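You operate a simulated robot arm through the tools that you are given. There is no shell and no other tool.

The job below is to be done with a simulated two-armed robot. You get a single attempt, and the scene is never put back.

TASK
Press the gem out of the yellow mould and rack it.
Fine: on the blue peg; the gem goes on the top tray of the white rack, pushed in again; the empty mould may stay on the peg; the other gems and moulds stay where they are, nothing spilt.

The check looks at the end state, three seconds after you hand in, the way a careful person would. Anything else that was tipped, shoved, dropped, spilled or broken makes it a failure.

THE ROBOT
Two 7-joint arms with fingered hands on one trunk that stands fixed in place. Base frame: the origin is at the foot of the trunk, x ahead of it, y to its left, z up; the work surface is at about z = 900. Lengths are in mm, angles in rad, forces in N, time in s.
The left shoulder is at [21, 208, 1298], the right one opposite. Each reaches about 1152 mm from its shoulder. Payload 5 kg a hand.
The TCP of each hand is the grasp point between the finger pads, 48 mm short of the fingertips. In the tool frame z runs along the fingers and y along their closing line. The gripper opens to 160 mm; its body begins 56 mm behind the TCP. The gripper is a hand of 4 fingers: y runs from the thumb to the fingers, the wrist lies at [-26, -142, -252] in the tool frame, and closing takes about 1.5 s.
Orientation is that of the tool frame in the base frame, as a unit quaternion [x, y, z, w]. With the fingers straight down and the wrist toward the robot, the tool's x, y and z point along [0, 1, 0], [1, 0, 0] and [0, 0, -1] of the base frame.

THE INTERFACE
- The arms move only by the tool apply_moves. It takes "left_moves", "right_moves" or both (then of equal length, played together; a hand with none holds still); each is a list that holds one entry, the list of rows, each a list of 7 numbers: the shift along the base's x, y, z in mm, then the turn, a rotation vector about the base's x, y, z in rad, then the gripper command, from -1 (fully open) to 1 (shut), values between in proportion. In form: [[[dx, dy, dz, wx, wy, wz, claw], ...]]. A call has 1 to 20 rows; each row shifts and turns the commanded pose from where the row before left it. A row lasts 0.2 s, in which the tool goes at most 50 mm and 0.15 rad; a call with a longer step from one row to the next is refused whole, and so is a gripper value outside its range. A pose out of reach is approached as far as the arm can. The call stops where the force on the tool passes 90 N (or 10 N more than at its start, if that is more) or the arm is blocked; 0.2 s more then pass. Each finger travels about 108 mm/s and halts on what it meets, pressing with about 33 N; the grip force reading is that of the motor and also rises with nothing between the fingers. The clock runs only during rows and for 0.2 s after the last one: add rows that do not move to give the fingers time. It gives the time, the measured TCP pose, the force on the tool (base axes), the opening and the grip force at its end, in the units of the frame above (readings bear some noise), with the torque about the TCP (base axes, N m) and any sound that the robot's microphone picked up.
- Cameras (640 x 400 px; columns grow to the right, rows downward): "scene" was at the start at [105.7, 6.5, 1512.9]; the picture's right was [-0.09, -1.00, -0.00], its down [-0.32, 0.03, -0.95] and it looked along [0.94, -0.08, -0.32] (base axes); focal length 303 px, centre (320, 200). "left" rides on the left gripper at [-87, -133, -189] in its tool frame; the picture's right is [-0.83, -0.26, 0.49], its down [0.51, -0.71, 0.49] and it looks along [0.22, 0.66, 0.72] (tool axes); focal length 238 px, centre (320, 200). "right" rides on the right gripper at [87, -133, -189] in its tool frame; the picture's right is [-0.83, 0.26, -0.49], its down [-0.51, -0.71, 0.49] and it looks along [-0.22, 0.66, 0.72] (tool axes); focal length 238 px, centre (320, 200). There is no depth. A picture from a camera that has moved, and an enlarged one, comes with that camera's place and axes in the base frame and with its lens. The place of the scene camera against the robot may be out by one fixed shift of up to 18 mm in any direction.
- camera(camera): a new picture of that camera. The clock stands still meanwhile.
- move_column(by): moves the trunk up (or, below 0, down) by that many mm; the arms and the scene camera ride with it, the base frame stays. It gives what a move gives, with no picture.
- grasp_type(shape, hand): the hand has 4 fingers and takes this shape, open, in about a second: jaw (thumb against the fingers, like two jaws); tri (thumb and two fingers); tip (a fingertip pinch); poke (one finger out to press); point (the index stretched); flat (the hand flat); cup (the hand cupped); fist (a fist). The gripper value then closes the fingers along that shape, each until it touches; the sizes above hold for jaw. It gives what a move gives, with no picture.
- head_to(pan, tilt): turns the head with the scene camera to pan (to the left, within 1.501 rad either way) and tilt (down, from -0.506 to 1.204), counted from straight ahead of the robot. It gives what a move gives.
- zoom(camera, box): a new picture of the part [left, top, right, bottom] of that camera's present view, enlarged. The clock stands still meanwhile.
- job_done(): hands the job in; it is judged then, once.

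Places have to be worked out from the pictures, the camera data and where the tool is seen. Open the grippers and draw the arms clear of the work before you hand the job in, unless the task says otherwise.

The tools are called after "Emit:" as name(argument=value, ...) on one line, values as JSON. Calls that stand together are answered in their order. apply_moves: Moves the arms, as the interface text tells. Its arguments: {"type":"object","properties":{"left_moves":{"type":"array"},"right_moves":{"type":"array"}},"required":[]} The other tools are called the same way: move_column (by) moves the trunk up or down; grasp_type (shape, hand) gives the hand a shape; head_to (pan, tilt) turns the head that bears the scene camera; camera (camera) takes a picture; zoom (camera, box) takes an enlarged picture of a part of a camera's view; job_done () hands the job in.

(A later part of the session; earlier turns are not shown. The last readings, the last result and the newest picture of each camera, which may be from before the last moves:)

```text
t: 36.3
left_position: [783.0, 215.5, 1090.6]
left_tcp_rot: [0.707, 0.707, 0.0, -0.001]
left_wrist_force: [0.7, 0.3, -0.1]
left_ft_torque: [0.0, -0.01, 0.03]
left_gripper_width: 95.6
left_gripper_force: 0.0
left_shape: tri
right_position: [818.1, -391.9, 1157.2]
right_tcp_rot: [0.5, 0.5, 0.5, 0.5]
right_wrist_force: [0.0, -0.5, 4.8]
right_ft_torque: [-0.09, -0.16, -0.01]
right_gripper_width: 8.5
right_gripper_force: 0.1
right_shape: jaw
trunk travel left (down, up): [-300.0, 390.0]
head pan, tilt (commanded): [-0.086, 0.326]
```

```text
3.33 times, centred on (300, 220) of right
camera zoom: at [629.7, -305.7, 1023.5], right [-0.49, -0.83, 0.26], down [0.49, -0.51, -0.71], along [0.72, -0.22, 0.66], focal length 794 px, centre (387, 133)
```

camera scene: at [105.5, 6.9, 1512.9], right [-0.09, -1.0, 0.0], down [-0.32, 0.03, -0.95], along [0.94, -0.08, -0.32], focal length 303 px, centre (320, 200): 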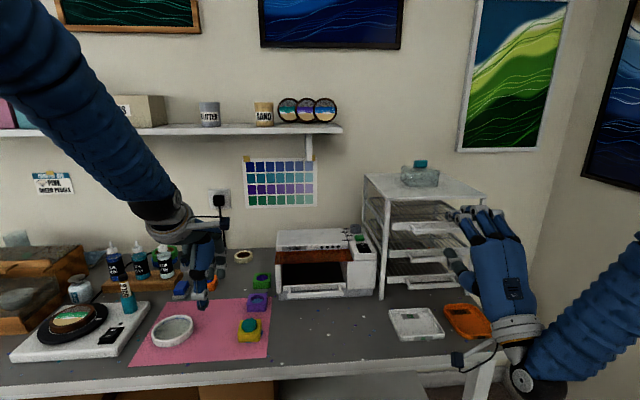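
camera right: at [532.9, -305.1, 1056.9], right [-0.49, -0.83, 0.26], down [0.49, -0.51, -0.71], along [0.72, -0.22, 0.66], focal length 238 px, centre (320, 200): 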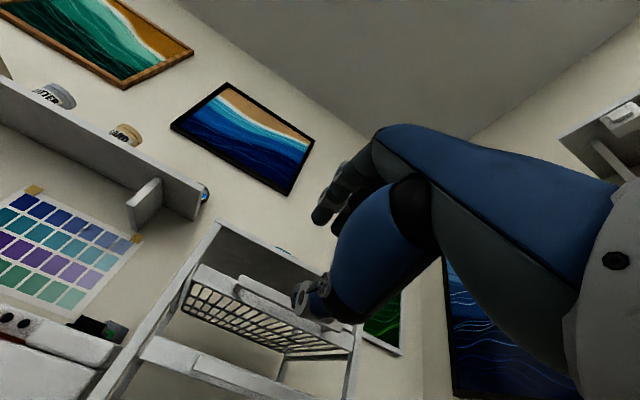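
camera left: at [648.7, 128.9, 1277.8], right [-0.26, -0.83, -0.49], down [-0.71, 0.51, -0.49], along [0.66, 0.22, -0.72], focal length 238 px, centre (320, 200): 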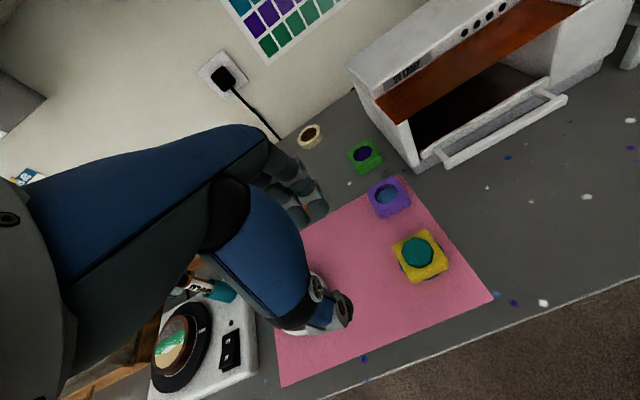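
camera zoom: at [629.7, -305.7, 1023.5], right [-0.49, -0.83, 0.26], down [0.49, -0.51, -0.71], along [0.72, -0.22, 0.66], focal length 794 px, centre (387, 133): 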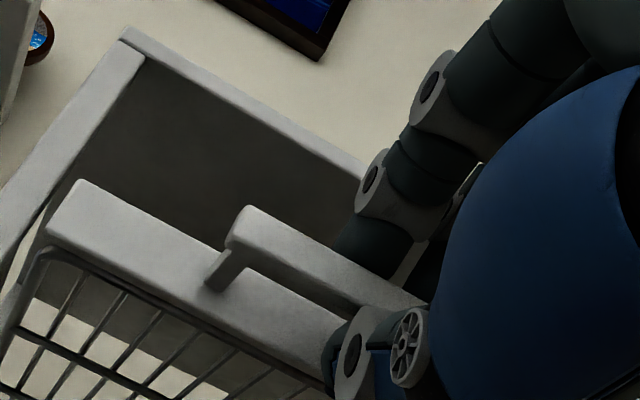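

The width reached the commanded 8 mm without grip force, so the bar is thin. I close fully to clamp it.

Emit:
apply_moves(right_moves=[[[0, 0, 0, 0, 0, 0, 1], [0, 0, 0, 0, 0, 0, 1], [0, 0, 0, 0, 0, 0, 1]]])

Emit:
zoom(camera="right", box=[220, 160, 380, 280])

Emit:
zoom(camera="scene", box=[400, 190, 470, 250])

```text
t: 37.1
left_position: [782.4, 215.1, 1089.2]
left_tcp_rot: [0.707, 0.707, 0.001, 0.001]
left_wrist_force: [-0.8, -0.4, 0.6]
left_ft_torque: [0.01, 0.02, 0.0]
left_gripper_width: 95.7
left_gripper_force: 0.1
left_shape: tri
right_position: [819.8, -393.2, 1156.8]
right_tcp_rot: [0.5, 0.5, 0.5, 0.5]
right_wrist_force: [0.8, -0.1, 3.9]
right_ft_torque: [-0.22, -0.17, -0.04]
right_gripper_width: 8.0
right_gripper_force: 33.1
right_shape: jaw
trunk travel left (down, up): [-300.0, 390.0]
head pan, tilt (commanded): [-0.086, 0.326]
```

```text
3.33 times, centred on (300, 220) of right
camera zoom: at [629.7, -305.8, 1023.1], right [-0.49, -0.83, 0.26], down [0.49, -0.51, -0.71], along [0.72, -0.22, 0.66], focal length 794 px, centre (387, 133)
```

zoom: 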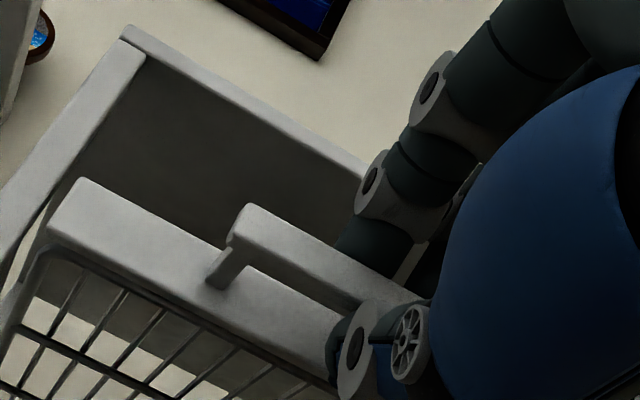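

```text
6.67 times, centred on (435, 220) of scene
camera zoom: at [105.6, 6.6, 1512.9], right [-0.09, -1.0, 0.0], down [-0.32, 0.03, -0.95], along [0.94, -0.08, -0.32], focal length 2018 px, centre (-447, 67)
```

zoom: 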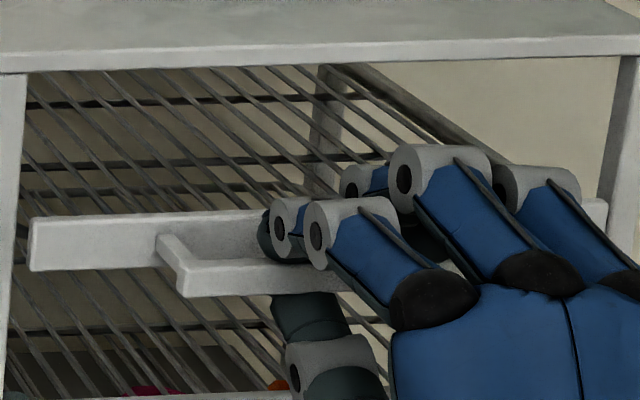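

The bar is clamped (8 mm, 33 N). I pull the top tray straight out slowly, 60 mm first, and look.

Emit:
apply_moves(right_moves=[[[-3, 0, 0, 0, 0, 0, 1], [-7, 0, 0, 0, 0, 0, 1], [-10, 0, 0, 0, 0, 0, 1], [-10, 0, 0, 0, 0, 0, 1], [-10, 0, 0, 0, 0, 0, 1], [-10, 0, 0, 0, 0, 0, 1], [-10, 0, 0, 0, 0, 0, 1], [0, 0, 0, 0, 0, 0, 1]]])

Emit:
zoom(camera="scene", box=[370, 160, 510, 300])

Emit:
zoom(camera="right", box=[180, 130, 400, 300])

```text
t: 38.9
left_position: [783.2, 215.2, 1089.2]
left_tcp_rot: [0.707, 0.707, 0.0, 0.0]
left_wrist_force: [-0.3, 0.0, 0.3]
left_ft_torque: [0.02, 0.04, 0.03]
left_gripper_width: 95.9
left_gripper_force: 0.0
left_shape: tri
right_position: [759.9, -391.9, 1156.3]
right_tcp_rot: [0.501, 0.501, 0.5, 0.499]
right_wrist_force: [-0.6, -2.5, -2.7]
right_ft_torque: [-0.19, 0.08, -0.08]
right_gripper_width: 8.3
right_gripper_force: 32.9
right_shape: jaw
trunk travel left (down, up): [-300.0, 390.0]
head pan, tilt (commanded): [-0.086, 0.326]
```

```text
2.86 times, centred on (440, 230) of scene
camera zoom: at [106.1, 6.2, 1512.8], right [-0.09, -1.0, 0.0], down [-0.32, 0.03, -0.95], along [0.94, -0.08, -0.32], focal length 865 px, centre (-23, 114)
```

zoom: 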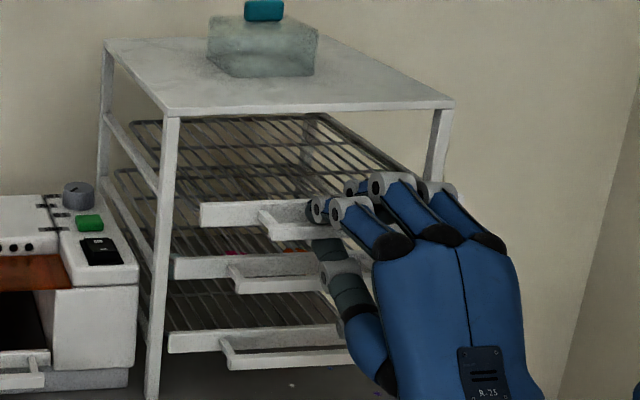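

```text
2.35 times, centred on (290, 215) of right
camera zoom: at [570.3, -305.7, 1024.0], right [-0.49, -0.83, 0.26], down [0.49, -0.51, -0.71], along [0.72, -0.22, 0.65], focal length 561 px, centre (391, 165)
```

zoom: 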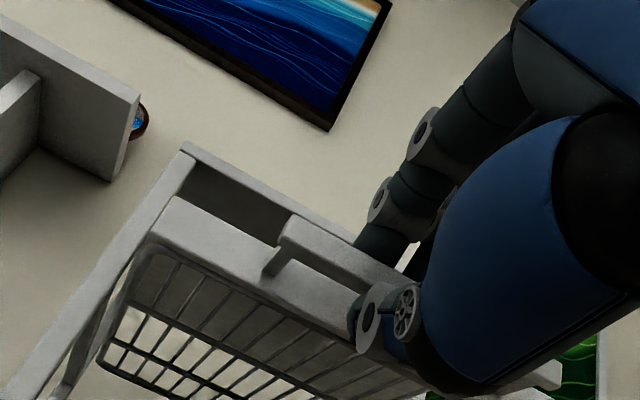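

The tray slides out smoothly with the hand. I continue pulling another 75 mm.

Emit:
apply_moves(right_moves=[[[-5, 0, 0, 0, 0, 0, 1], [-10, 0, 0, 0, 0, 0, 1], [-10, 0, 0, 0, 0, 0, 1], [-10, 0, 0, 0, 0, 0, 1], [-10, 0, 0, 0, 0, 0, 1], [-10, 0, 0, 0, 0, 0, 1], [-10, 0, 0, 0, 0, 0, 1], [-10, 0, 0, 0, 0, 0, 1], [0, 0, 0, 0, 0, 0, 1]]])

Emit:
zoom(camera="scene", box=[370, 160, 510, 300])

Emit:
zoom(camera="right", box=[180, 130, 400, 300])

```text
t: 40.9
left_position: [781.8, 216.3, 1088.9]
left_tcp_rot: [0.707, 0.707, -0.001, 0.001]
left_wrist_force: [-0.4, -0.4, 1.2]
left_ft_torque: [0.0, -0.01, 0.02]
left_gripper_width: 95.3
left_gripper_force: 0.1
left_shape: tri
right_position: [683.6, -393.8, 1157.0]
right_tcp_rot: [0.5, 0.501, 0.5, 0.499]
right_wrist_force: [0.6, -2.6, -1.0]
right_ft_torque: [-0.18, 0.05, -0.09]
right_gripper_width: 8.2
right_gripper_force: 32.6
right_shape: jaw
trunk travel left (down, up): [-300.0, 390.0]
head pan, tilt (commanded): [-0.086, 0.326]
```

```text
2.86 times, centred on (440, 230) of scene
camera zoom: at [105.9, 6.3, 1512.8], right [-0.09, -1.0, 0.0], down [-0.32, 0.03, -0.95], along [0.94, -0.08, -0.32], focal length 865 px, centre (-23, 114)
```

zoom: 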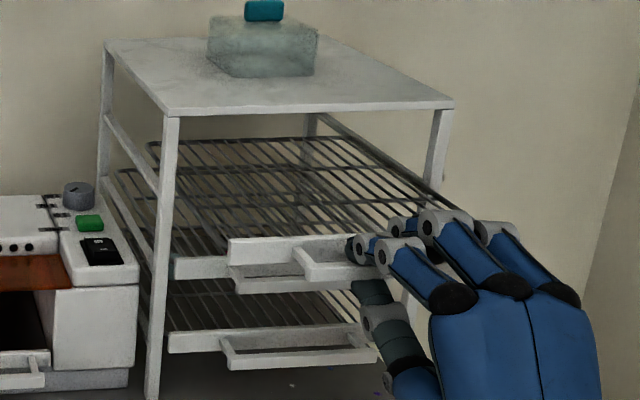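

```text
2.35 times, centred on (290, 215) of right
camera zoom: at [495.3, -305.7, 1023.8], right [-0.49, -0.83, 0.26], down [0.49, -0.51, -0.71], along [0.72, -0.22, 0.65], focal length 561 px, centre (391, 165)
```

zoom: 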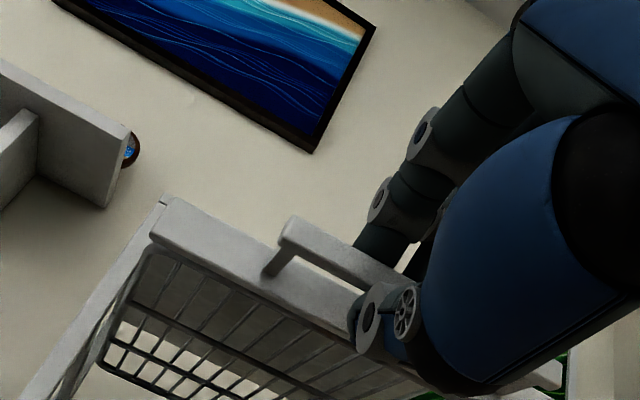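

The tray is out about 135 mm and still level. To test whether it stays put unsupported, I open the grip only slightly, with the thumb still beneath the bar to catch it.

Emit:
apply_moves(right_moves=[[[0, 0, 0, 0, 0, 0, 0.9], [0, 0, 0, 0, 0, 0, 0.8], [0, 0, 0, 0, 0, 0, 0.7], [0, 0, 0, 0, 0, 0, 0.7], [0, 0, 0, 0, 0, 0, 0.7]]])

Emit:
zoom(camera="scene", box=[370, 160, 510, 300])

Emit:
zoom(camera="right", box=[180, 130, 400, 300])

```text
t: 42.1
left_position: [783.1, 215.9, 1088.4]
left_tcp_rot: [0.707, 0.707, 0.0, 0.0]
left_wrist_force: [0.0, 0.1, -0.5]
left_ft_torque: [0.0, 0.01, 0.0]
left_gripper_width: 95.6
left_gripper_force: 0.0
left_shape: tri
right_position: [683.4, -391.9, 1157.3]
right_tcp_rot: [0.501, 0.5, 0.499, 0.5]
right_wrist_force: [-0.6, 1.1, -0.5]
right_ft_torque: [-0.02, -0.01, -0.01]
right_gripper_width: 23.4
right_gripper_force: 0.1
right_shape: jaw
trunk travel left (down, up): [-300.0, 390.0]
head pan, tilt (commanded): [-0.086, 0.326]
```

```text
2.86 times, centred on (440, 230) of scene
camera zoom: at [105.8, 6.4, 1512.8], right [-0.09, -1.0, 0.0], down [-0.32, 0.03, -0.95], along [0.94, -0.08, -0.32], focal length 865 px, centre (-23, 114)
```

zoom: 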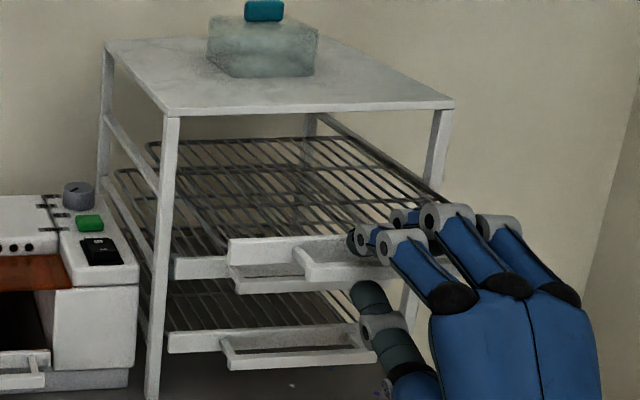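

```text
2.35 times, centred on (290, 215) of right
camera zoom: at [495.6, -305.8, 1024.0], right [-0.49, -0.83, 0.26], down [0.49, -0.51, -0.71], along [0.72, -0.22, 0.66], focal length 561 px, centre (391, 165)
```

zoom: 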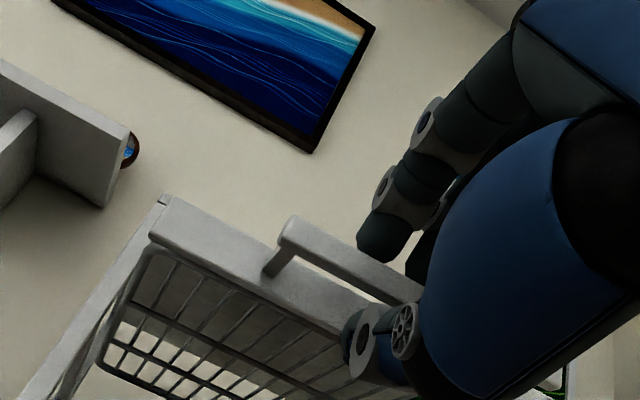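

The tray stays exactly where it was with the grip off. I open wider and back the right hand straight away from the handle.

Emit:
apply_moves(right_moves=[[[0, 0, 0, 0, 0, 0, 0.5], [0, 0, 0, 0, 0, 0, 0.3], [0, 0, 0, 0, 0, 0, 0.1], [0, 0, 0, 0, 0, 0, 0.1], [-15, 0, 0, 0, 0, 0, 0.1], [-25, 0, 0, 0, 0, 0, 0.1], [-30, 0, 0, 0, 0, 0, 0.1], [-30, 0, 0, 0, 0, 0, 0.1], [-20, 0, 0, 0, 0, 0, 0.1], [0, 0, 0, 0, 0, 0, 0.1]]])

Emit:
camera(camera="scene")

Emit:
zoom(camera="scene", box=[370, 160, 510, 300])

Emit:
camera(camera="right")

```text
t: 44.3
left_position: [782.4, 215.7, 1088.7]
left_tcp_rot: [0.707, 0.707, 0.0, -0.001]
left_wrist_force: [-0.2, 0.8, -0.1]
left_ft_torque: [-0.04, 0.04, -0.01]
left_gripper_width: 95.5
left_gripper_force: 0.0
left_shape: tri
right_position: [564.9, -390.8, 1156.8]
right_tcp_rot: [0.5, 0.501, 0.5, 0.499]
right_wrist_force: [0.5, -0.5, -0.4]
right_ft_torque: [0.0, 0.0, -0.01]
right_gripper_width: 71.4
right_gripper_force: 0.1
right_shape: jaw
trunk travel left (down, up): [-300.0, 390.0]
head pan, tilt (commanded): [-0.086, 0.326]
```

```text
taken
camera scene: at [106.2, 6.5, 1512.8], right [-0.09, -1.0, 0.0], down [-0.32, 0.03, -0.95], along [0.94, -0.08, -0.32], focal length 303 px, centre (320, 200)
```

scene: 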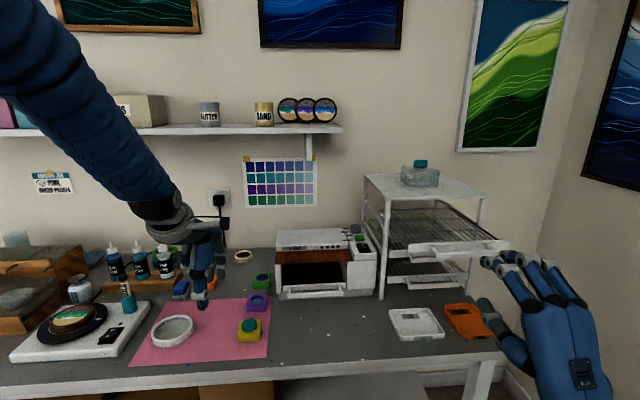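

```text
2.86 times, centred on (440, 230) of scene
camera zoom: at [106.2, 6.5, 1512.8], right [-0.09, -1.0, 0.0], down [-0.32, 0.03, -0.95], along [0.94, -0.08, -0.32], focal length 865 px, centre (-23, 114)
```

zoom: 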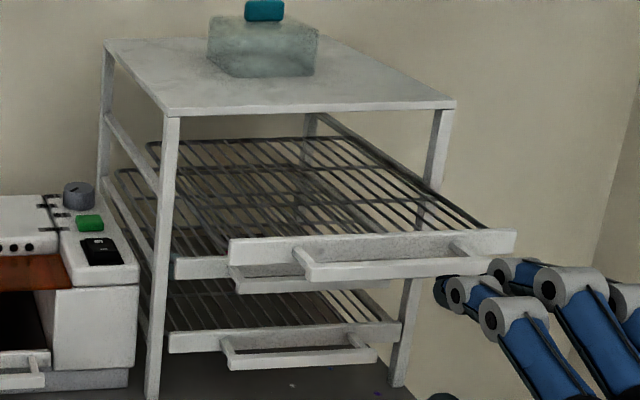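

```text
taken
camera right: at [375.6, -304.2, 1022.7], right [-0.49, -0.83, 0.26], down [0.49, -0.51, -0.71], along [0.72, -0.22, 0.65], focal length 238 px, centre (320, 200)
```

right: 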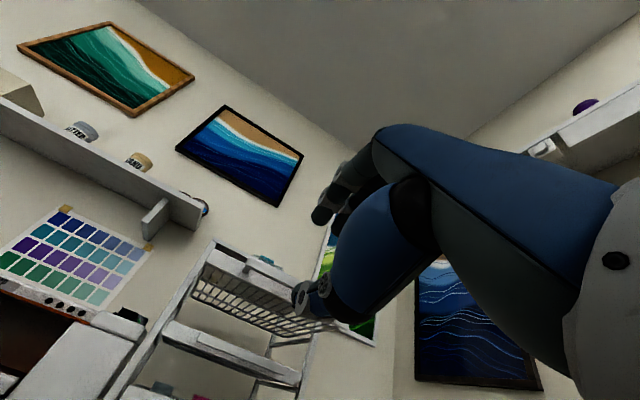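

The tray stands open and level, and I'll fetch the gem with the right hand since it already serves the tray side. I turn the right hand back to fingers-down while raising it, and draw the left hand up and away to the left.

Emit:
apply_moves(right_moves=[[[0, 0, 12, 0, 0.15, 0, 0.1], [0, 0, 12, 0, 0.15, 0, 0.1], [0, 0, 12, 0, 0.15, 0, 0.1], [0, 0, 12, 0, 0.15, 0, 0.1], [0, 0, 12, 0, 0.15, 0, 0.1], [0, 5, 12, 0, 0.15, 0, 0.1], [0, 5, 12, 0, 0.15, 0, 0.1], [0, 5, 12, 0, 0.15, 0, 0.1], [0, 5, 12, 0, 0.15, 0, 0.1], [0, 5, 12, 0, 0.15, 0, 0.1], [0, 5, 0, 0, 0.0708, 0, 0.1], [0, 0, 0, 0, 0, 0, 0.1]]], left_moves=[[[0, 10, 20, 0, 0, 0, -0.2], [0, 15, 20, 0, 0, 0, -0.2], [-7, 18, 15, 0, 0, 0, -0.2], [-7, 18, 15, 0, 0, 0, -0.2], [-7, 18, 15, 0, 0, 0, -0.2], [-7, 18, 10, 0, 0, 0, -0.2], [-7, 18, 10, 0, 0, 0, -0.2], [-7, 18, 5, 0, 0, 0, -0.2], [-7, 18, 0, 0, 0, 0, -0.2], [-7, 18, 0, 0, 0, 0, -0.2], [-7, 15, 0, 0, 0, 0, -0.2], [0, 0, 0, 0, 0, 0, -0.2]]])

Emit:
camera(camera="scene")

Emit:
camera(camera="right")

```text
t: 46.9
left_position: [716.1, 401.0, 1201.3]
left_tcp_rot: [0.707, 0.707, 0.0, 0.0]
left_wrist_force: [-0.7, 0.1, -0.2]
left_ft_torque: [0.06, -0.03, 0.03]
left_gripper_width: 95.6
left_gripper_force: 0.1
left_shape: tri
right_position: [595.8, -379.9, 1263.5]
right_tcp_rot: [0.707, 0.707, 0.0, 0.0]
right_wrist_force: [-0.2, 0.0, -0.4]
right_ft_torque: [0.06, -0.05, 0.01]
right_gripper_width: 71.8
right_gripper_force: 0.1
right_shape: jaw
right hand out of reach, approached as far as the arm can: row 3, 4
trunk travel left (down, up): [-300.0, 390.0]
head pan, tilt (commanded): [-0.086, 0.326]
```

```text
taken
camera scene: at [104.9, 6.3, 1512.9], right [-0.09, -1.0, 0.0], down [-0.32, 0.03, -0.95], along [0.94, -0.08, -0.32], focal length 303 px, centre (320, 200)
```

scene: 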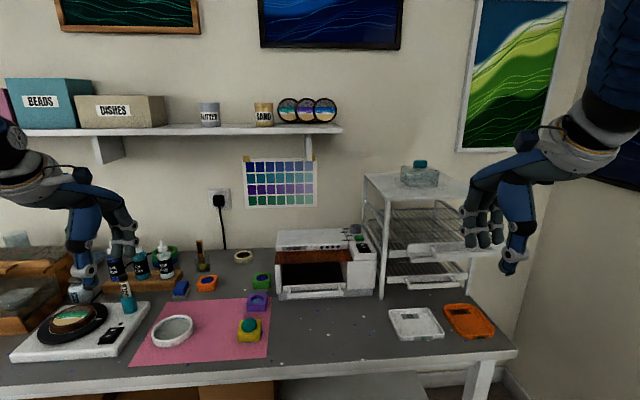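

```text
taken
camera right: at [463.6, -293.6, 1450.6], right [0.26, -0.83, 0.49], down [-0.71, -0.51, -0.49], along [0.66, -0.22, -0.72], focal length 238 px, centre (320, 200)
```

right: 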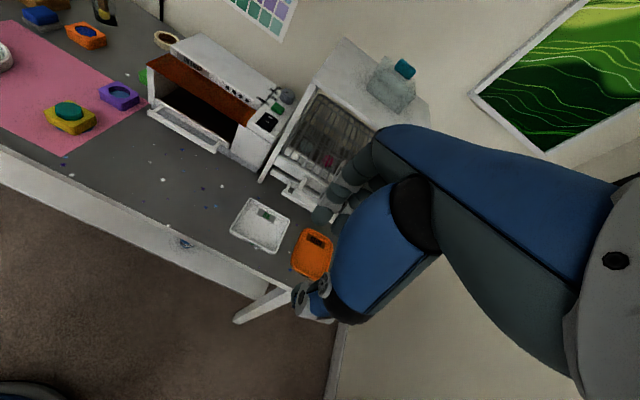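

Both hands are clear. I try the "tip" pinch shape on the right hand in free air, closed to about 50 mm, to see how its fingertips meet before using it on the gem.

Emit:
grasp_type(hand="right", shape="tip")

Emit:
apply_moves(right_moves=[[[0, 20, 15, 0, 0, 0, 0], [0, 20, 15, 0, 0, 0, 0.3], [0, 20, 10, 0, 0, 0, 0.4], [0, 20, 0, 0, 0, 0, 0.4], [0, 20, 0, 0, 0, 0, 0.4], [0, 0, 0, 0, 0, 0, 0.4]]])

Emit:
camera(camera="right")

Emit:
zoom(camera="scene", box=[400, 130, 560, 290])

```text
t: 47.8
left_position: [718.0, 398.0, 1200.6]
left_tcp_rot: [0.707, 0.707, 0.0, 0.0]
left_wrist_force: [-0.8, -0.3, 0.4]
left_ft_torque: [0.0, -0.01, 0.0]
left_gripper_width: 95.5
left_gripper_force: 0.0
left_shape: tri
right_position: [596.2, -379.5, 1263.5]
right_tcp_rot: [0.707, 0.707, 0.0, 0.0]
right_wrist_force: [0.4, -0.4, -0.2]
right_ft_torque: [0.04, -0.03, 0.0]
right_gripper_width: 159.9
right_gripper_force: 0.1
right_shape: tip
trunk travel left (down, up): [-300.0, 390.0]
head pan, tilt (commanded): [-0.086, 0.326]
```

```text
t: 49.2
left_position: [716.5, 400.0, 1201.9]
left_tcp_rot: [0.707, 0.707, 0.0, 0.001]
left_wrist_force: [-0.2, -0.3, 0.9]
left_ft_torque: [0.02, 0.0, 0.02]
left_gripper_width: 95.7
left_gripper_force: 0.0
left_shape: tri
right_position: [605.9, -284.6, 1299.5]
right_tcp_rot: [0.707, 0.707, 0.0, -0.001]
right_wrist_force: [0.2, 0.4, 0.8]
right_ft_torque: [0.03, -0.06, -0.01]
right_gripper_width: 48.9
right_gripper_force: 0.0
right_shape: tip
right hand out of reach, approached as far as the arm can: row 5
trunk travel left (down, up): [-300.0, 390.0]
head pan, tilt (commanded): [-0.086, 0.326]
```

```text
taken
camera right: at [474.4, -198.2, 1487.5], right [0.26, -0.83, 0.48], down [-0.71, -0.51, -0.49], along [0.65, -0.22, -0.72], focal length 238 px, centre (320, 200)
```

right: 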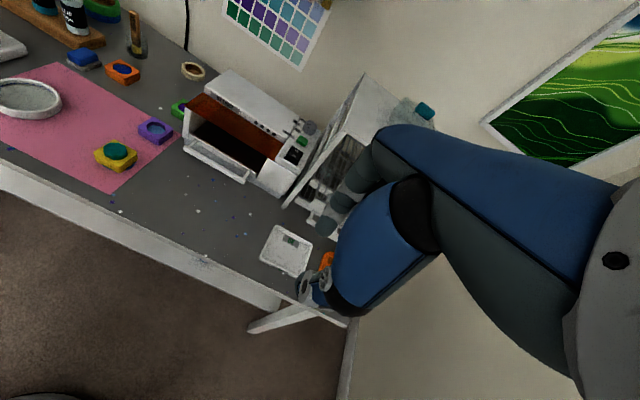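

```text
2.50 times, centred on (480, 210) of scene
camera zoom: at [105.2, 6.7, 1512.9], right [-0.09, -1.0, 0.0], down [-0.32, 0.03, -0.95], along [0.94, -0.08, -0.32], focal length 757 px, centre (-80, 175)
```

zoom: 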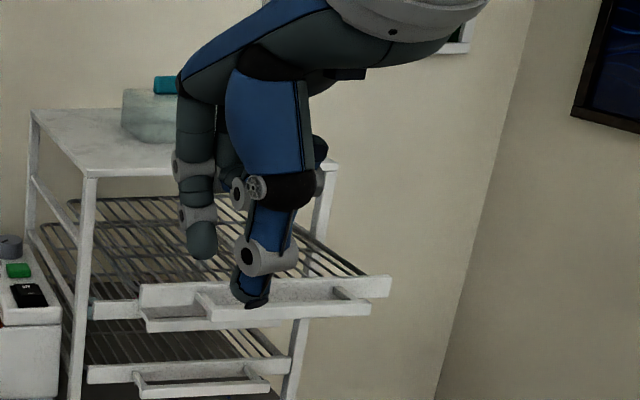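

In "tip" only the thumb and index meet. I zoom the right camera on the fingertips to judge their tilt and whether this or "tri" suits the gem better.

Emit:
zoom(camera="right", box=[270, 150, 400, 320])

Emit:
zoom(camera="scene", box=[425, 180, 485, 265])

Emit:
zoom(camera="scene", box=[220, 300, 280, 350])

```text
2.35 times, centred on (335, 235) of right
camera zoom: at [474.4, -198.2, 1487.5], right [0.26, -0.83, 0.48], down [-0.71, -0.51, -0.49], along [0.65, -0.22, -0.72], focal length 561 px, centre (285, 118)
```

zoom: 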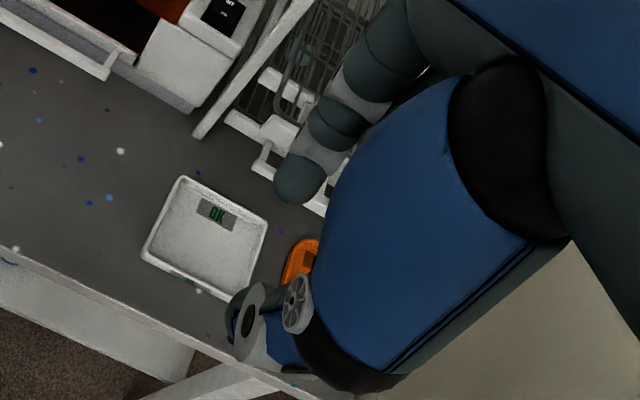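

```text
4.71 times, centred on (455, 222) of scene
camera zoom: at [105.2, 6.7, 1512.9], right [-0.09, -1.0, 0.0], down [-0.32, 0.03, -0.95], along [0.94, -0.08, -0.32], focal length 1425 px, centre (-315, 94)
```

zoom: 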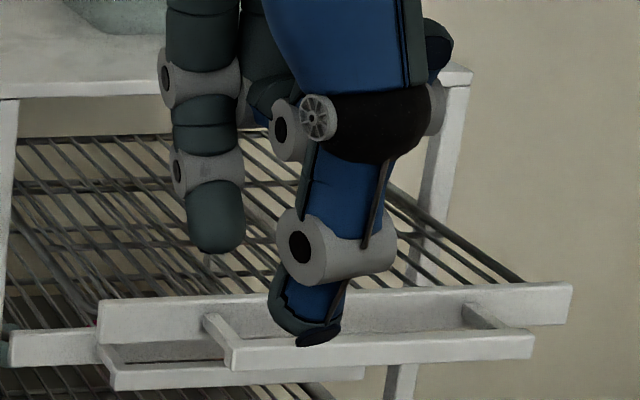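

```text
8.00 times, centred on (250, 325) of scene
camera zoom: at [105.2, 6.7, 1512.9], right [-0.09, -1.0, 0.0], down [-0.32, 0.03, -0.95], along [0.94, -0.08, -0.32], focal length 2422 px, centre (880, -800)
```

zoom: 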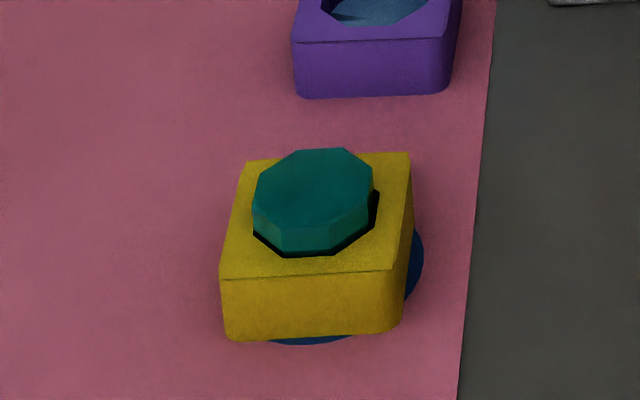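

The gem is an octagonal prism with flats facing ±x, protruding about 11–13 mm. A three-point "tri" grip (thumb on the near flat, two fingers on the far side) will centre it best, so I switch the right hand to "tri" and move it to a viewing place just right of the peg.

Emit:
grasp_type(hand="right", shape="tri")

Emit:
apply_moves(right_moves=[[[18, 25, -10, 0, 0, 0, -0.5], [18, 28, -15, 0, 0, 0, -0.2], [18, 30, -18, 0, 0, 0, 0], [18, 30, -20, 0, 0, 0, 0.15], [18, 30, -20, 0, 0, 0, 0.15], [18, 30, -20, 0, 0, 0, 0.15], [18, 30, -20, 0, 0, 0, 0.15], [18, 30, -20, 0, 0, 0, 0.15], [18, 30, -20, 0, 0, 0, 0.15], [14, 25, -20, 0, 0, 0, 0.15], [0, 20, -15, 0, 0, 0, 0.15], [0, 10, 0, 0, 0, 0, 0.15], [0, 0, 0, 0, 0, 0, 0.15]]])

Emit:
camera(camera="right")

Emit:
camera(camera="scene")

```text
t: 50.1
left_position: [718.0, 400.3, 1201.3]
left_tcp_rot: [0.707, 0.707, 0.0, 0.001]
left_wrist_force: [-0.4, -0.1, -0.4]
left_ft_torque: [-0.02, 0.03, -0.01]
left_gripper_width: 95.7
left_gripper_force: 0.0
left_shape: tri
right_position: [606.7, -284.5, 1299.2]
right_tcp_rot: [0.707, 0.707, 0.0, -0.001]
right_wrist_force: [0.3, 0.2, -0.1]
right_ft_torque: [0.02, -0.01, 0.0]
right_gripper_width: 159.6
right_gripper_force: 0.0
right_shape: tri
trunk travel left (down, up): [-300.0, 390.0]
head pan, tilt (commanded): [-0.086, 0.326]
```

```text
t: 52.9
left_position: [717.6, 400.8, 1202.2]
left_tcp_rot: [0.707, 0.707, 0.0, -0.001]
left_wrist_force: [0.9, -0.1, 0.4]
left_ft_torque: [-0.01, 0.04, 0.01]
left_gripper_width: 95.6
left_gripper_force: 0.1
left_shape: tri
right_position: [771.9, -64.0, 1089.5]
right_tcp_rot: [0.702, 0.712, 0.008, -0.005]
right_wrist_force: [-0.4, 0.0, -0.2]
right_ft_torque: [0.01, -0.03, -0.01]
right_gripper_width: 68.5
right_gripper_force: 0.1
right_shape: tri
right hand out of reach, approached as far as the arm can: row 8, 9, 10, 11, 12
trunk travel left (down, up): [-300.0, 390.0]
head pan, tilt (commanded): [-0.086, 0.326]
```

```text
taken
camera right: at [638.1, 17.8, 1278.1], right [0.27, -0.84, 0.47], down [-0.7, -0.51, -0.5], along [0.66, -0.2, -0.72], focal length 238 px, centre (320, 200)
```

right: 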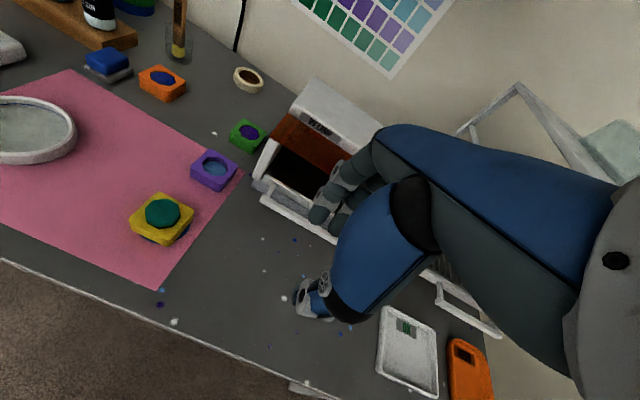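

```text
taken
camera scene: at [105.9, 6.8, 1512.9], right [-0.09, -1.0, 0.0], down [-0.32, 0.03, -0.95], along [0.94, -0.08, -0.32], focal length 303 px, centre (320, 200)
```

scene: 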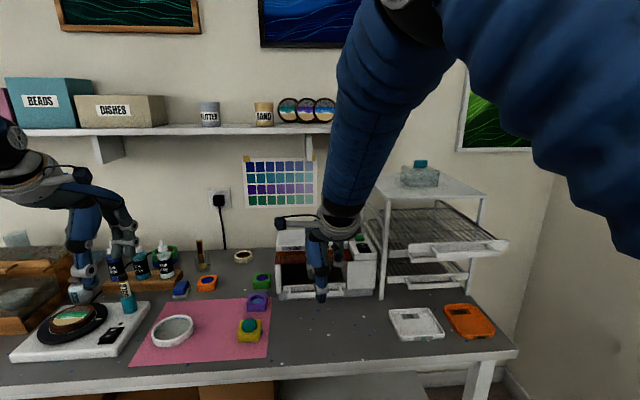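

The right hand cannot go further left than y≈−64 with its present heading. Yawing it 45° to the left should relieve the wrist, and an octagon's flats repeat every 45°, so the grip stays good; I turn it and edge toward the peg, staying high.

Emit:
apply_moves(right_moves=[[[0, 0, 8, 0, 0, 0.15, 0.15], [0, 0, 8, 0, 0, 0.15, 0.15], [0, 0, 8, 0, 0, 0.15, 0.15], [0, 5, 8, 0, 0, 0.15, 0.15], [0, 10, 8, 0, 0, 0.15, 0.15], [0, 15, 0, 0, 0, 0.0354, 0.15], [0, 15, 0, 0, 0, 0, 0.15], [0, 15, 0, 0, 0, 0, 0.15], [0, 15, 0, 0, 0, 0, 0.15], [0, 0, 0, 0, 0, 0, 0.15]]])

Emit:
camera(camera="right")

Emit:
camera(camera="scene")

```text
t: 55.1
left_position: [718.7, 399.4, 1200.5]
left_tcp_rot: [0.707, 0.707, 0.0, -0.001]
left_wrist_force: [0.1, -0.7, -0.5]
left_ft_torque: [0.0, -0.02, 0.0]
left_gripper_width: 95.6
left_gripper_force: 0.1
left_shape: tri
right_position: [773.2, 12.9, 1130.1]
right_tcp_rot: [0.382, 0.924, 0.0, 0.0]
right_wrist_force: [0.1, -0.6, -0.1]
right_ft_torque: [0.02, -0.02, -0.01]
right_gripper_width: 68.3
right_gripper_force: 0.0
right_shape: tri
trunk travel left (down, up): [-300.0, 390.0]
head pan, tilt (commanded): [-0.086, 0.326]
```

```text
taken
camera right: at [619.0, -19.0, 1317.8], right [0.77, -0.41, 0.49], down [-0.14, -0.86, -0.49], along [0.62, 0.31, -0.72], focal length 238 px, centre (320, 200)
```

right: 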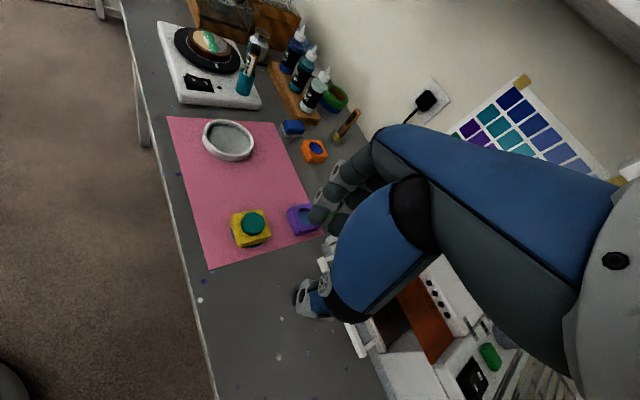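

```text
taken
camera scene: at [105.8, 6.5, 1512.9], right [-0.09, -1.0, 0.0], down [-0.32, 0.03, -0.95], along [0.94, -0.08, -0.32], focal length 303 px, centre (320, 200)
```

scene: 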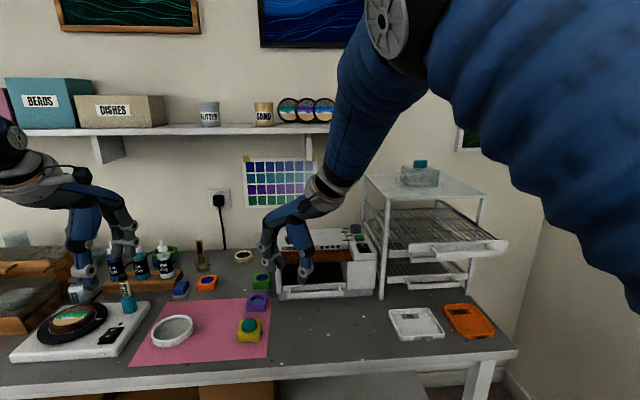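

The 45° yaw brought the hand comfortably to (773, 13, 1130). I zoom on the gem from the right camera to fix its position for this hand.

Emit:
zoom(camera="right", box=[190, 180, 350, 310])

Emit:
zoom(camera="right", box=[220, 195, 284, 250])

```text
3.08 times, centred on (270, 245) of right
camera zoom: at [619.0, -19.0, 1317.8], right [0.77, -0.41, 0.49], down [-0.14, -0.86, -0.49], along [0.62, 0.31, -0.72], focal length 733 px, centre (474, 62)
```

zoom: 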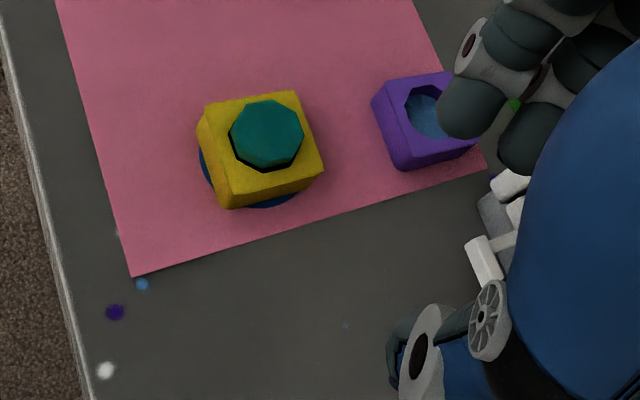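

```text
7.27 times, centred on (252, 222) of right
camera zoom: at [619.0, -19.0, 1317.8], right [0.77, -0.41, 0.49], down [-0.14, -0.86, -0.49], along [0.62, 0.31, -0.72], focal length 1734 px, centre (814, 36)
```

zoom: 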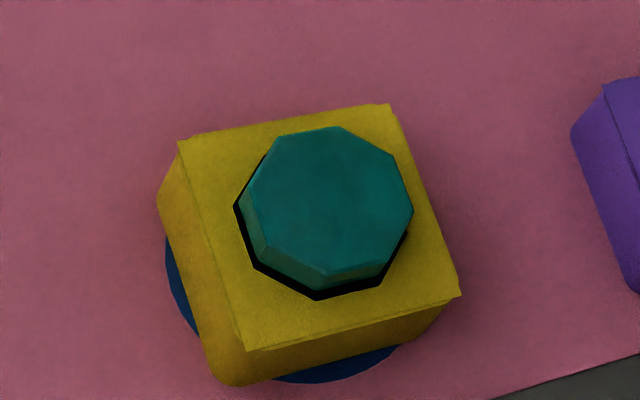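

The gem's top centre is at about (784, 124) for this camera, and its flats are parallel to the mould's sides, so a 45° closing line meets two diagonal flats. I move above it, allowing for the finger-centre offset, and drop to z≈1040 to check.

Emit:
apply_moves(right_moves=[[[1, 20, 0, 0, 0, 0, 0.15], [1, 25, 0, 0, 0, 0, 0.15], [1, 25, 0, 0, 0, 0, 0.15], [1, 25, -10, 0, 0, 0, 0.15], [1.3, 19.7, -20, 0, 0, 0, 0.15], [0, 0, -30, 0, 0, 0, 0.15], [0, 0, -30, 0, 0, 0, 0.15], [0, 0, 0, 0, 0, 0, 0.15]]])

Emit:
camera(camera="right")

Emit:
zoom(camera="right", box=[230, 180, 360, 310])

Emit:
zoom(camera="scene", box=[200, 250, 300, 350])

```text
t: 56.9
left_position: [717.3, 399.6, 1201.9]
left_tcp_rot: [0.707, 0.707, 0.0, 0.0]
left_wrist_force: [-0.6, -0.3, -0.3]
left_ft_torque: [0.02, -0.04, 0.03]
left_gripper_width: 95.7
left_gripper_force: 0.1
left_shape: tri
right_position: [778.8, 128.3, 1041.2]
right_tcp_rot: [0.383, 0.924, 0.0, 0.0]
right_wrist_force: [-0.4, 0.0, -0.2]
right_ft_torque: [0.01, -0.08, -0.03]
right_gripper_width: 68.1
right_gripper_force: 0.0
right_shape: tri
trunk travel left (down, up): [-300.0, 390.0]
head pan, tilt (commanded): [-0.086, 0.326]
```

```text
taken
camera right: at [624.6, 95.1, 1229.8], right [0.77, -0.41, 0.49], down [-0.14, -0.86, -0.49], along [0.62, 0.31, -0.72], focal length 238 px, centre (320, 200)
```

right: 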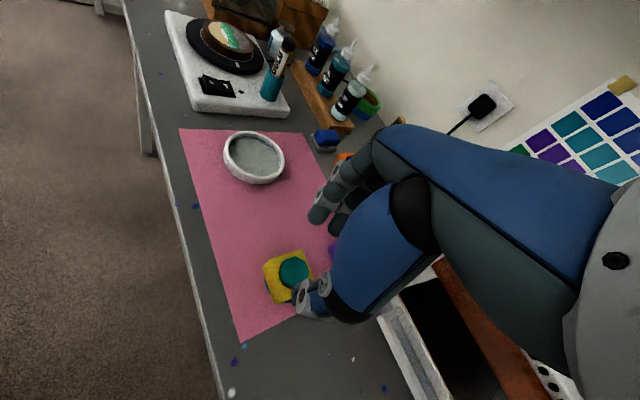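

```text
3.08 times, centred on (295, 245) of right
camera zoom: at [624.6, 95.1, 1229.8], right [0.77, -0.41, 0.49], down [-0.14, -0.86, -0.49], along [0.62, 0.31, -0.72], focal length 733 px, centre (397, 62)
```

zoom: 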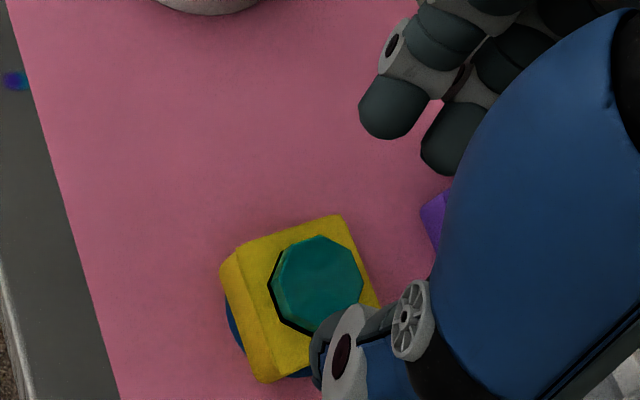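

```text
4.00 times, centred on (250, 300) of scene
camera zoom: at [105.1, 6.7, 1513.0], right [-0.09, -1.0, 0.0], down [-0.32, 0.03, -0.95], along [0.94, -0.08, -0.32], focal length 1211 px, centre (600, -200)
```

zoom: 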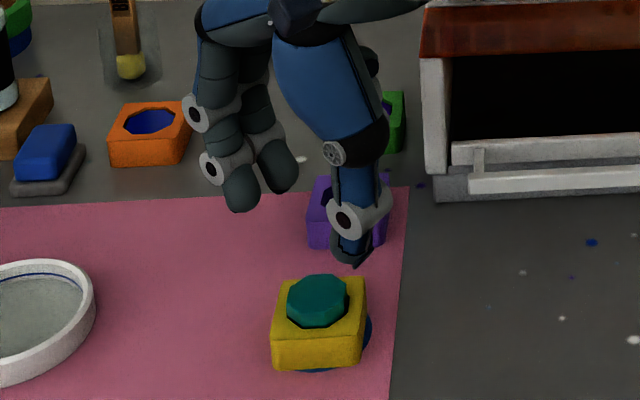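

Measured from here, the gem is about (−3, −1.6) from the TCP in tool axes, nearly ideal. I make a small correction and descend to z≈985, then check.

Emit:
apply_moves(right_moves=[[[-1.2, -1, -12, 0, 0, 0, 0.15], [0, 0, -16, 0, 0, 0, 0.15], [0, 0, -16, 0, 0, 0, 0.15], [0, 0, -12, 0, 0, 0, 0.15], [0, 0, 0, 0, 0, 0, 0.15]]])

Emit:
zoom(camera="right", box=[230, 180, 360, 310])

Emit:
zoom(camera="scene", box=[210, 280, 290, 350])

Emit:
camera(camera="left")

```text
t: 58.1
left_position: [718.5, 401.4, 1200.9]
left_tcp_rot: [0.707, 0.707, -0.001, 0.0]
left_wrist_force: [-0.5, -0.6, 0.4]
left_ft_torque: [-0.01, 0.01, -0.03]
left_gripper_width: 95.6
left_gripper_force: 0.0
left_shape: tri
right_position: [775.4, 124.0, 983.3]
right_tcp_rot: [0.382, 0.924, -0.001, 0.0]
right_wrist_force: [0.6, 0.3, 0.3]
right_ft_torque: [-0.04, 0.01, 0.03]
right_gripper_width: 68.4
right_gripper_force: 0.0
right_shape: tri
trunk travel left (down, up): [-300.0, 390.0]
head pan, tilt (commanded): [-0.086, 0.326]
```

```text
3.08 times, centred on (295, 245) of right
camera zoom: at [620.2, 90.9, 1170.9], right [0.77, -0.41, 0.49], down [-0.14, -0.86, -0.49], along [0.62, 0.31, -0.72], focal length 733 px, centre (397, 62)
```

zoom: 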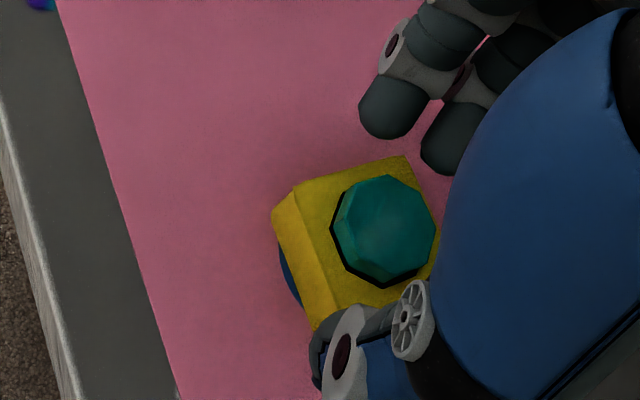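

```text
5.71 times, centred on (250, 315) of scene
camera zoom: at [105.7, 7.0, 1512.9], right [-0.09, -1.0, 0.0], down [-0.32, 0.03, -0.95], along [0.94, -0.08, -0.32], focal length 1730 px, centre (720, -457)
```

zoom: 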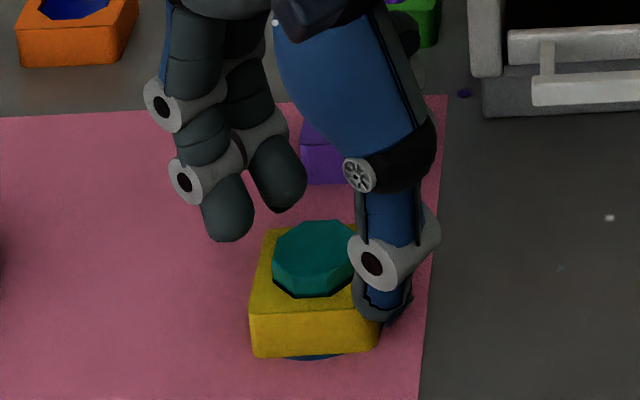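

```text
taken
camera left: at [583.8, 313.2, 1389.8], right [-0.26, -0.83, -0.49], down [-0.71, 0.51, -0.49], along [0.66, 0.22, -0.72], focal length 238 px, centre (320, 200)
```

left: 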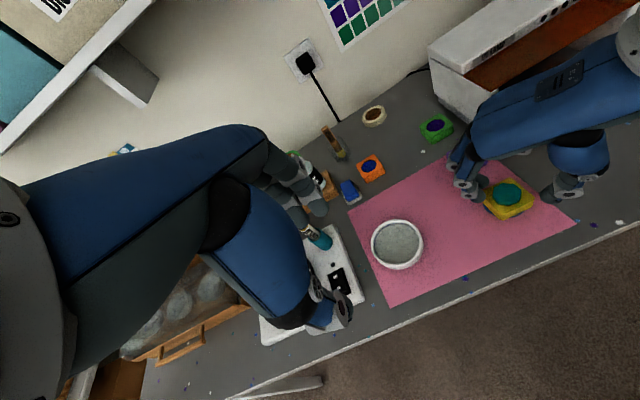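

The arm settled ~3 mm off; the gem now lies 3.9 mm toward the fingers along the closing line. I shift by (+2.8, +2.8), lower 4 mm more, and check using both hand cameras.

Emit:
apply_moves(right_moves=[[[1.4, 1.4, 0, 0, 0, 0, 0.15], [1.4, 1.4, -2, 0, 0, 0, 0.15], [0, 0, -2, 0, 0, 0, 0.15], [0, 0, 0, 0, 0, 0, 0.15], [0, 0, 0, 0, 0, 0, 0.15]]])

Emit:
zoom(camera="right", box=[230, 180, 360, 310])

Emit:
zoom(camera="left", box=[440, 140, 600, 240])

Emit:
zoom(camera="scene", box=[210, 280, 290, 350])

```text
t: 59.3
left_position: [716.9, 399.0, 1201.5]
left_tcp_rot: [0.707, 0.707, 0.001, 0.0]
left_wrist_force: [-0.3, 0.0, 0.1]
left_ft_torque: [0.0, 0.0, 0.0]
left_gripper_width: 95.6
left_gripper_force: 0.1
left_shape: tri
right_position: [778.1, 129.2, 981.1]
right_tcp_rot: [0.383, 0.924, 0.0, 0.0]
right_wrist_force: [0.0, -0.3, 0.1]
right_ft_torque: [-0.01, -0.04, 0.03]
right_gripper_width: 68.3
right_gripper_force: 0.1
right_shape: tri
trunk travel left (down, up): [-300.0, 390.0]
head pan, tilt (commanded): [-0.086, 0.326]
```

```text
3.08 times, centred on (295, 245) of right
camera zoom: at [624.0, 96.4, 1168.1], right [0.77, -0.41, 0.49], down [-0.14, -0.86, -0.49], along [0.62, 0.31, -0.72], focal length 733 px, centre (397, 62)
```

zoom: 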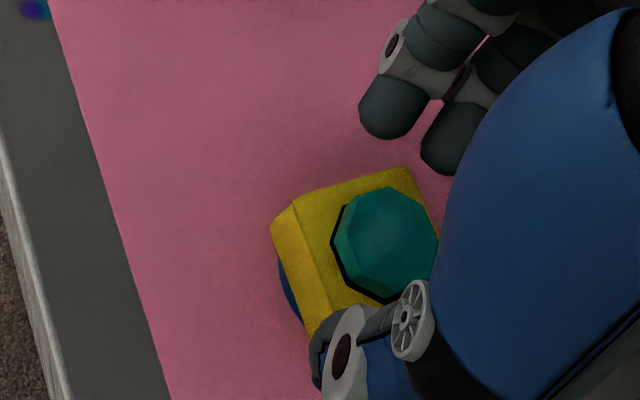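

```text
4.00 times, centred on (520, 190) of left
camera zoom: at [583.9, 313.1, 1389.8], right [-0.26, -0.83, -0.49], down [-0.71, 0.51, -0.49], along [0.66, 0.22, -0.72], focal length 953 px, centre (-480, 240)
```

zoom: 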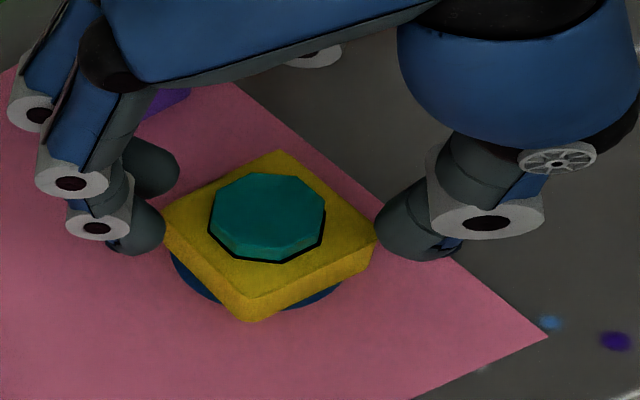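

```text
5.71 times, centred on (250, 315) of scene
camera zoom: at [105.8, 6.9, 1512.8], right [-0.09, -1.0, 0.0], down [-0.32, 0.03, -0.95], along [0.94, -0.08, -0.32], focal length 1730 px, centre (720, -457)
```

zoom: 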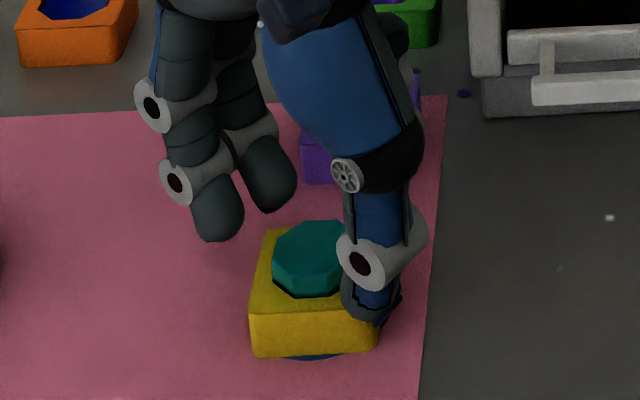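

The left camera's side view shows the gem centred between the fingers and thumb to within ~1 mm, tips just above the mould's top. I lower 4 mm more and close gradually toward the gem.

Emit:
apply_moves(right_moves=[[[0, 0, -2, 0, 0, 0, 0.15], [0, 0, -2, 0, 0, 0, 0.15], [0, 0, 0, 0, 0, 0, 0.25], [0, 0, 0, 0, 0, 0, 0.35], [0, 0, 0, 0, 0, 0, 0.42], [0, 0, 0, 0, 0, 0, 0.42]]])

Emit:
zoom(camera="right", box=[230, 180, 360, 310])

Emit:
zoom(camera="left", box=[440, 140, 600, 240])

```text
t: 60.7
left_position: [717.4, 400.1, 1201.2]
left_tcp_rot: [0.707, 0.707, 0.0, 0.0]
left_wrist_force: [0.2, -0.2, 0.0]
left_ft_torque: [0.02, 0.0, -0.02]
left_gripper_width: 95.6
left_gripper_force: 0.0
left_shape: tri
right_position: [777.5, 129.2, 976.5]
right_tcp_rot: [0.382, 0.924, -0.001, 0.0]
right_wrist_force: [0.4, -0.3, -0.1]
right_ft_torque: [-0.01, 0.03, -0.01]
right_gripper_width: 46.9
right_gripper_force: 0.0
right_shape: tri
trunk travel left (down, up): [-300.0, 390.0]
head pan, tilt (commanded): [-0.086, 0.326]
```

```text
3.08 times, centred on (295, 245) of right
camera zoom: at [624.1, 97.3, 1164.1], right [0.77, -0.41, 0.49], down [-0.14, -0.86, -0.49], along [0.62, 0.31, -0.72], focal length 733 px, centre (397, 62)
```

zoom: 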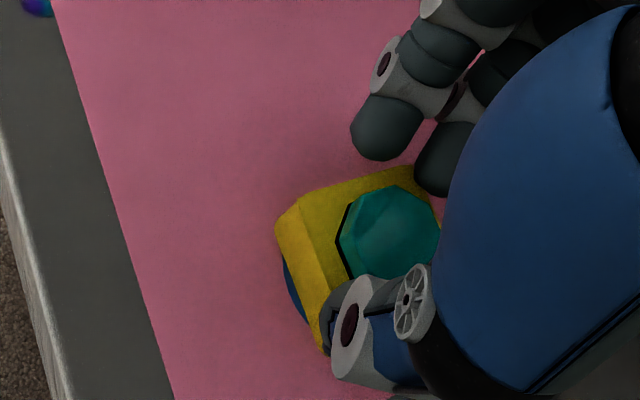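

```text
4.00 times, centred on (520, 190) of left
camera zoom: at [583.9, 313.2, 1389.8], right [-0.26, -0.83, -0.49], down [-0.71, 0.51, -0.49], along [0.66, 0.22, -0.72], focal length 953 px, centre (-480, 240)
```

zoom: 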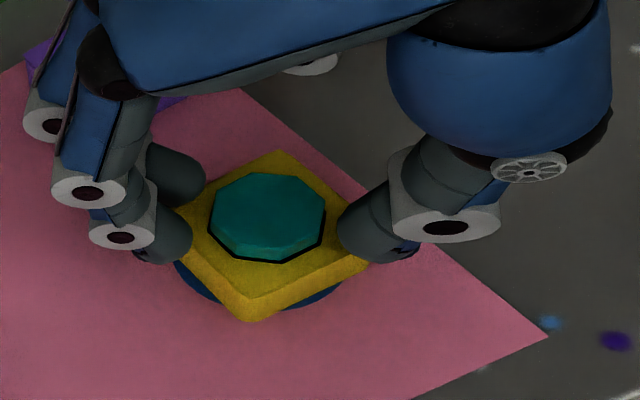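

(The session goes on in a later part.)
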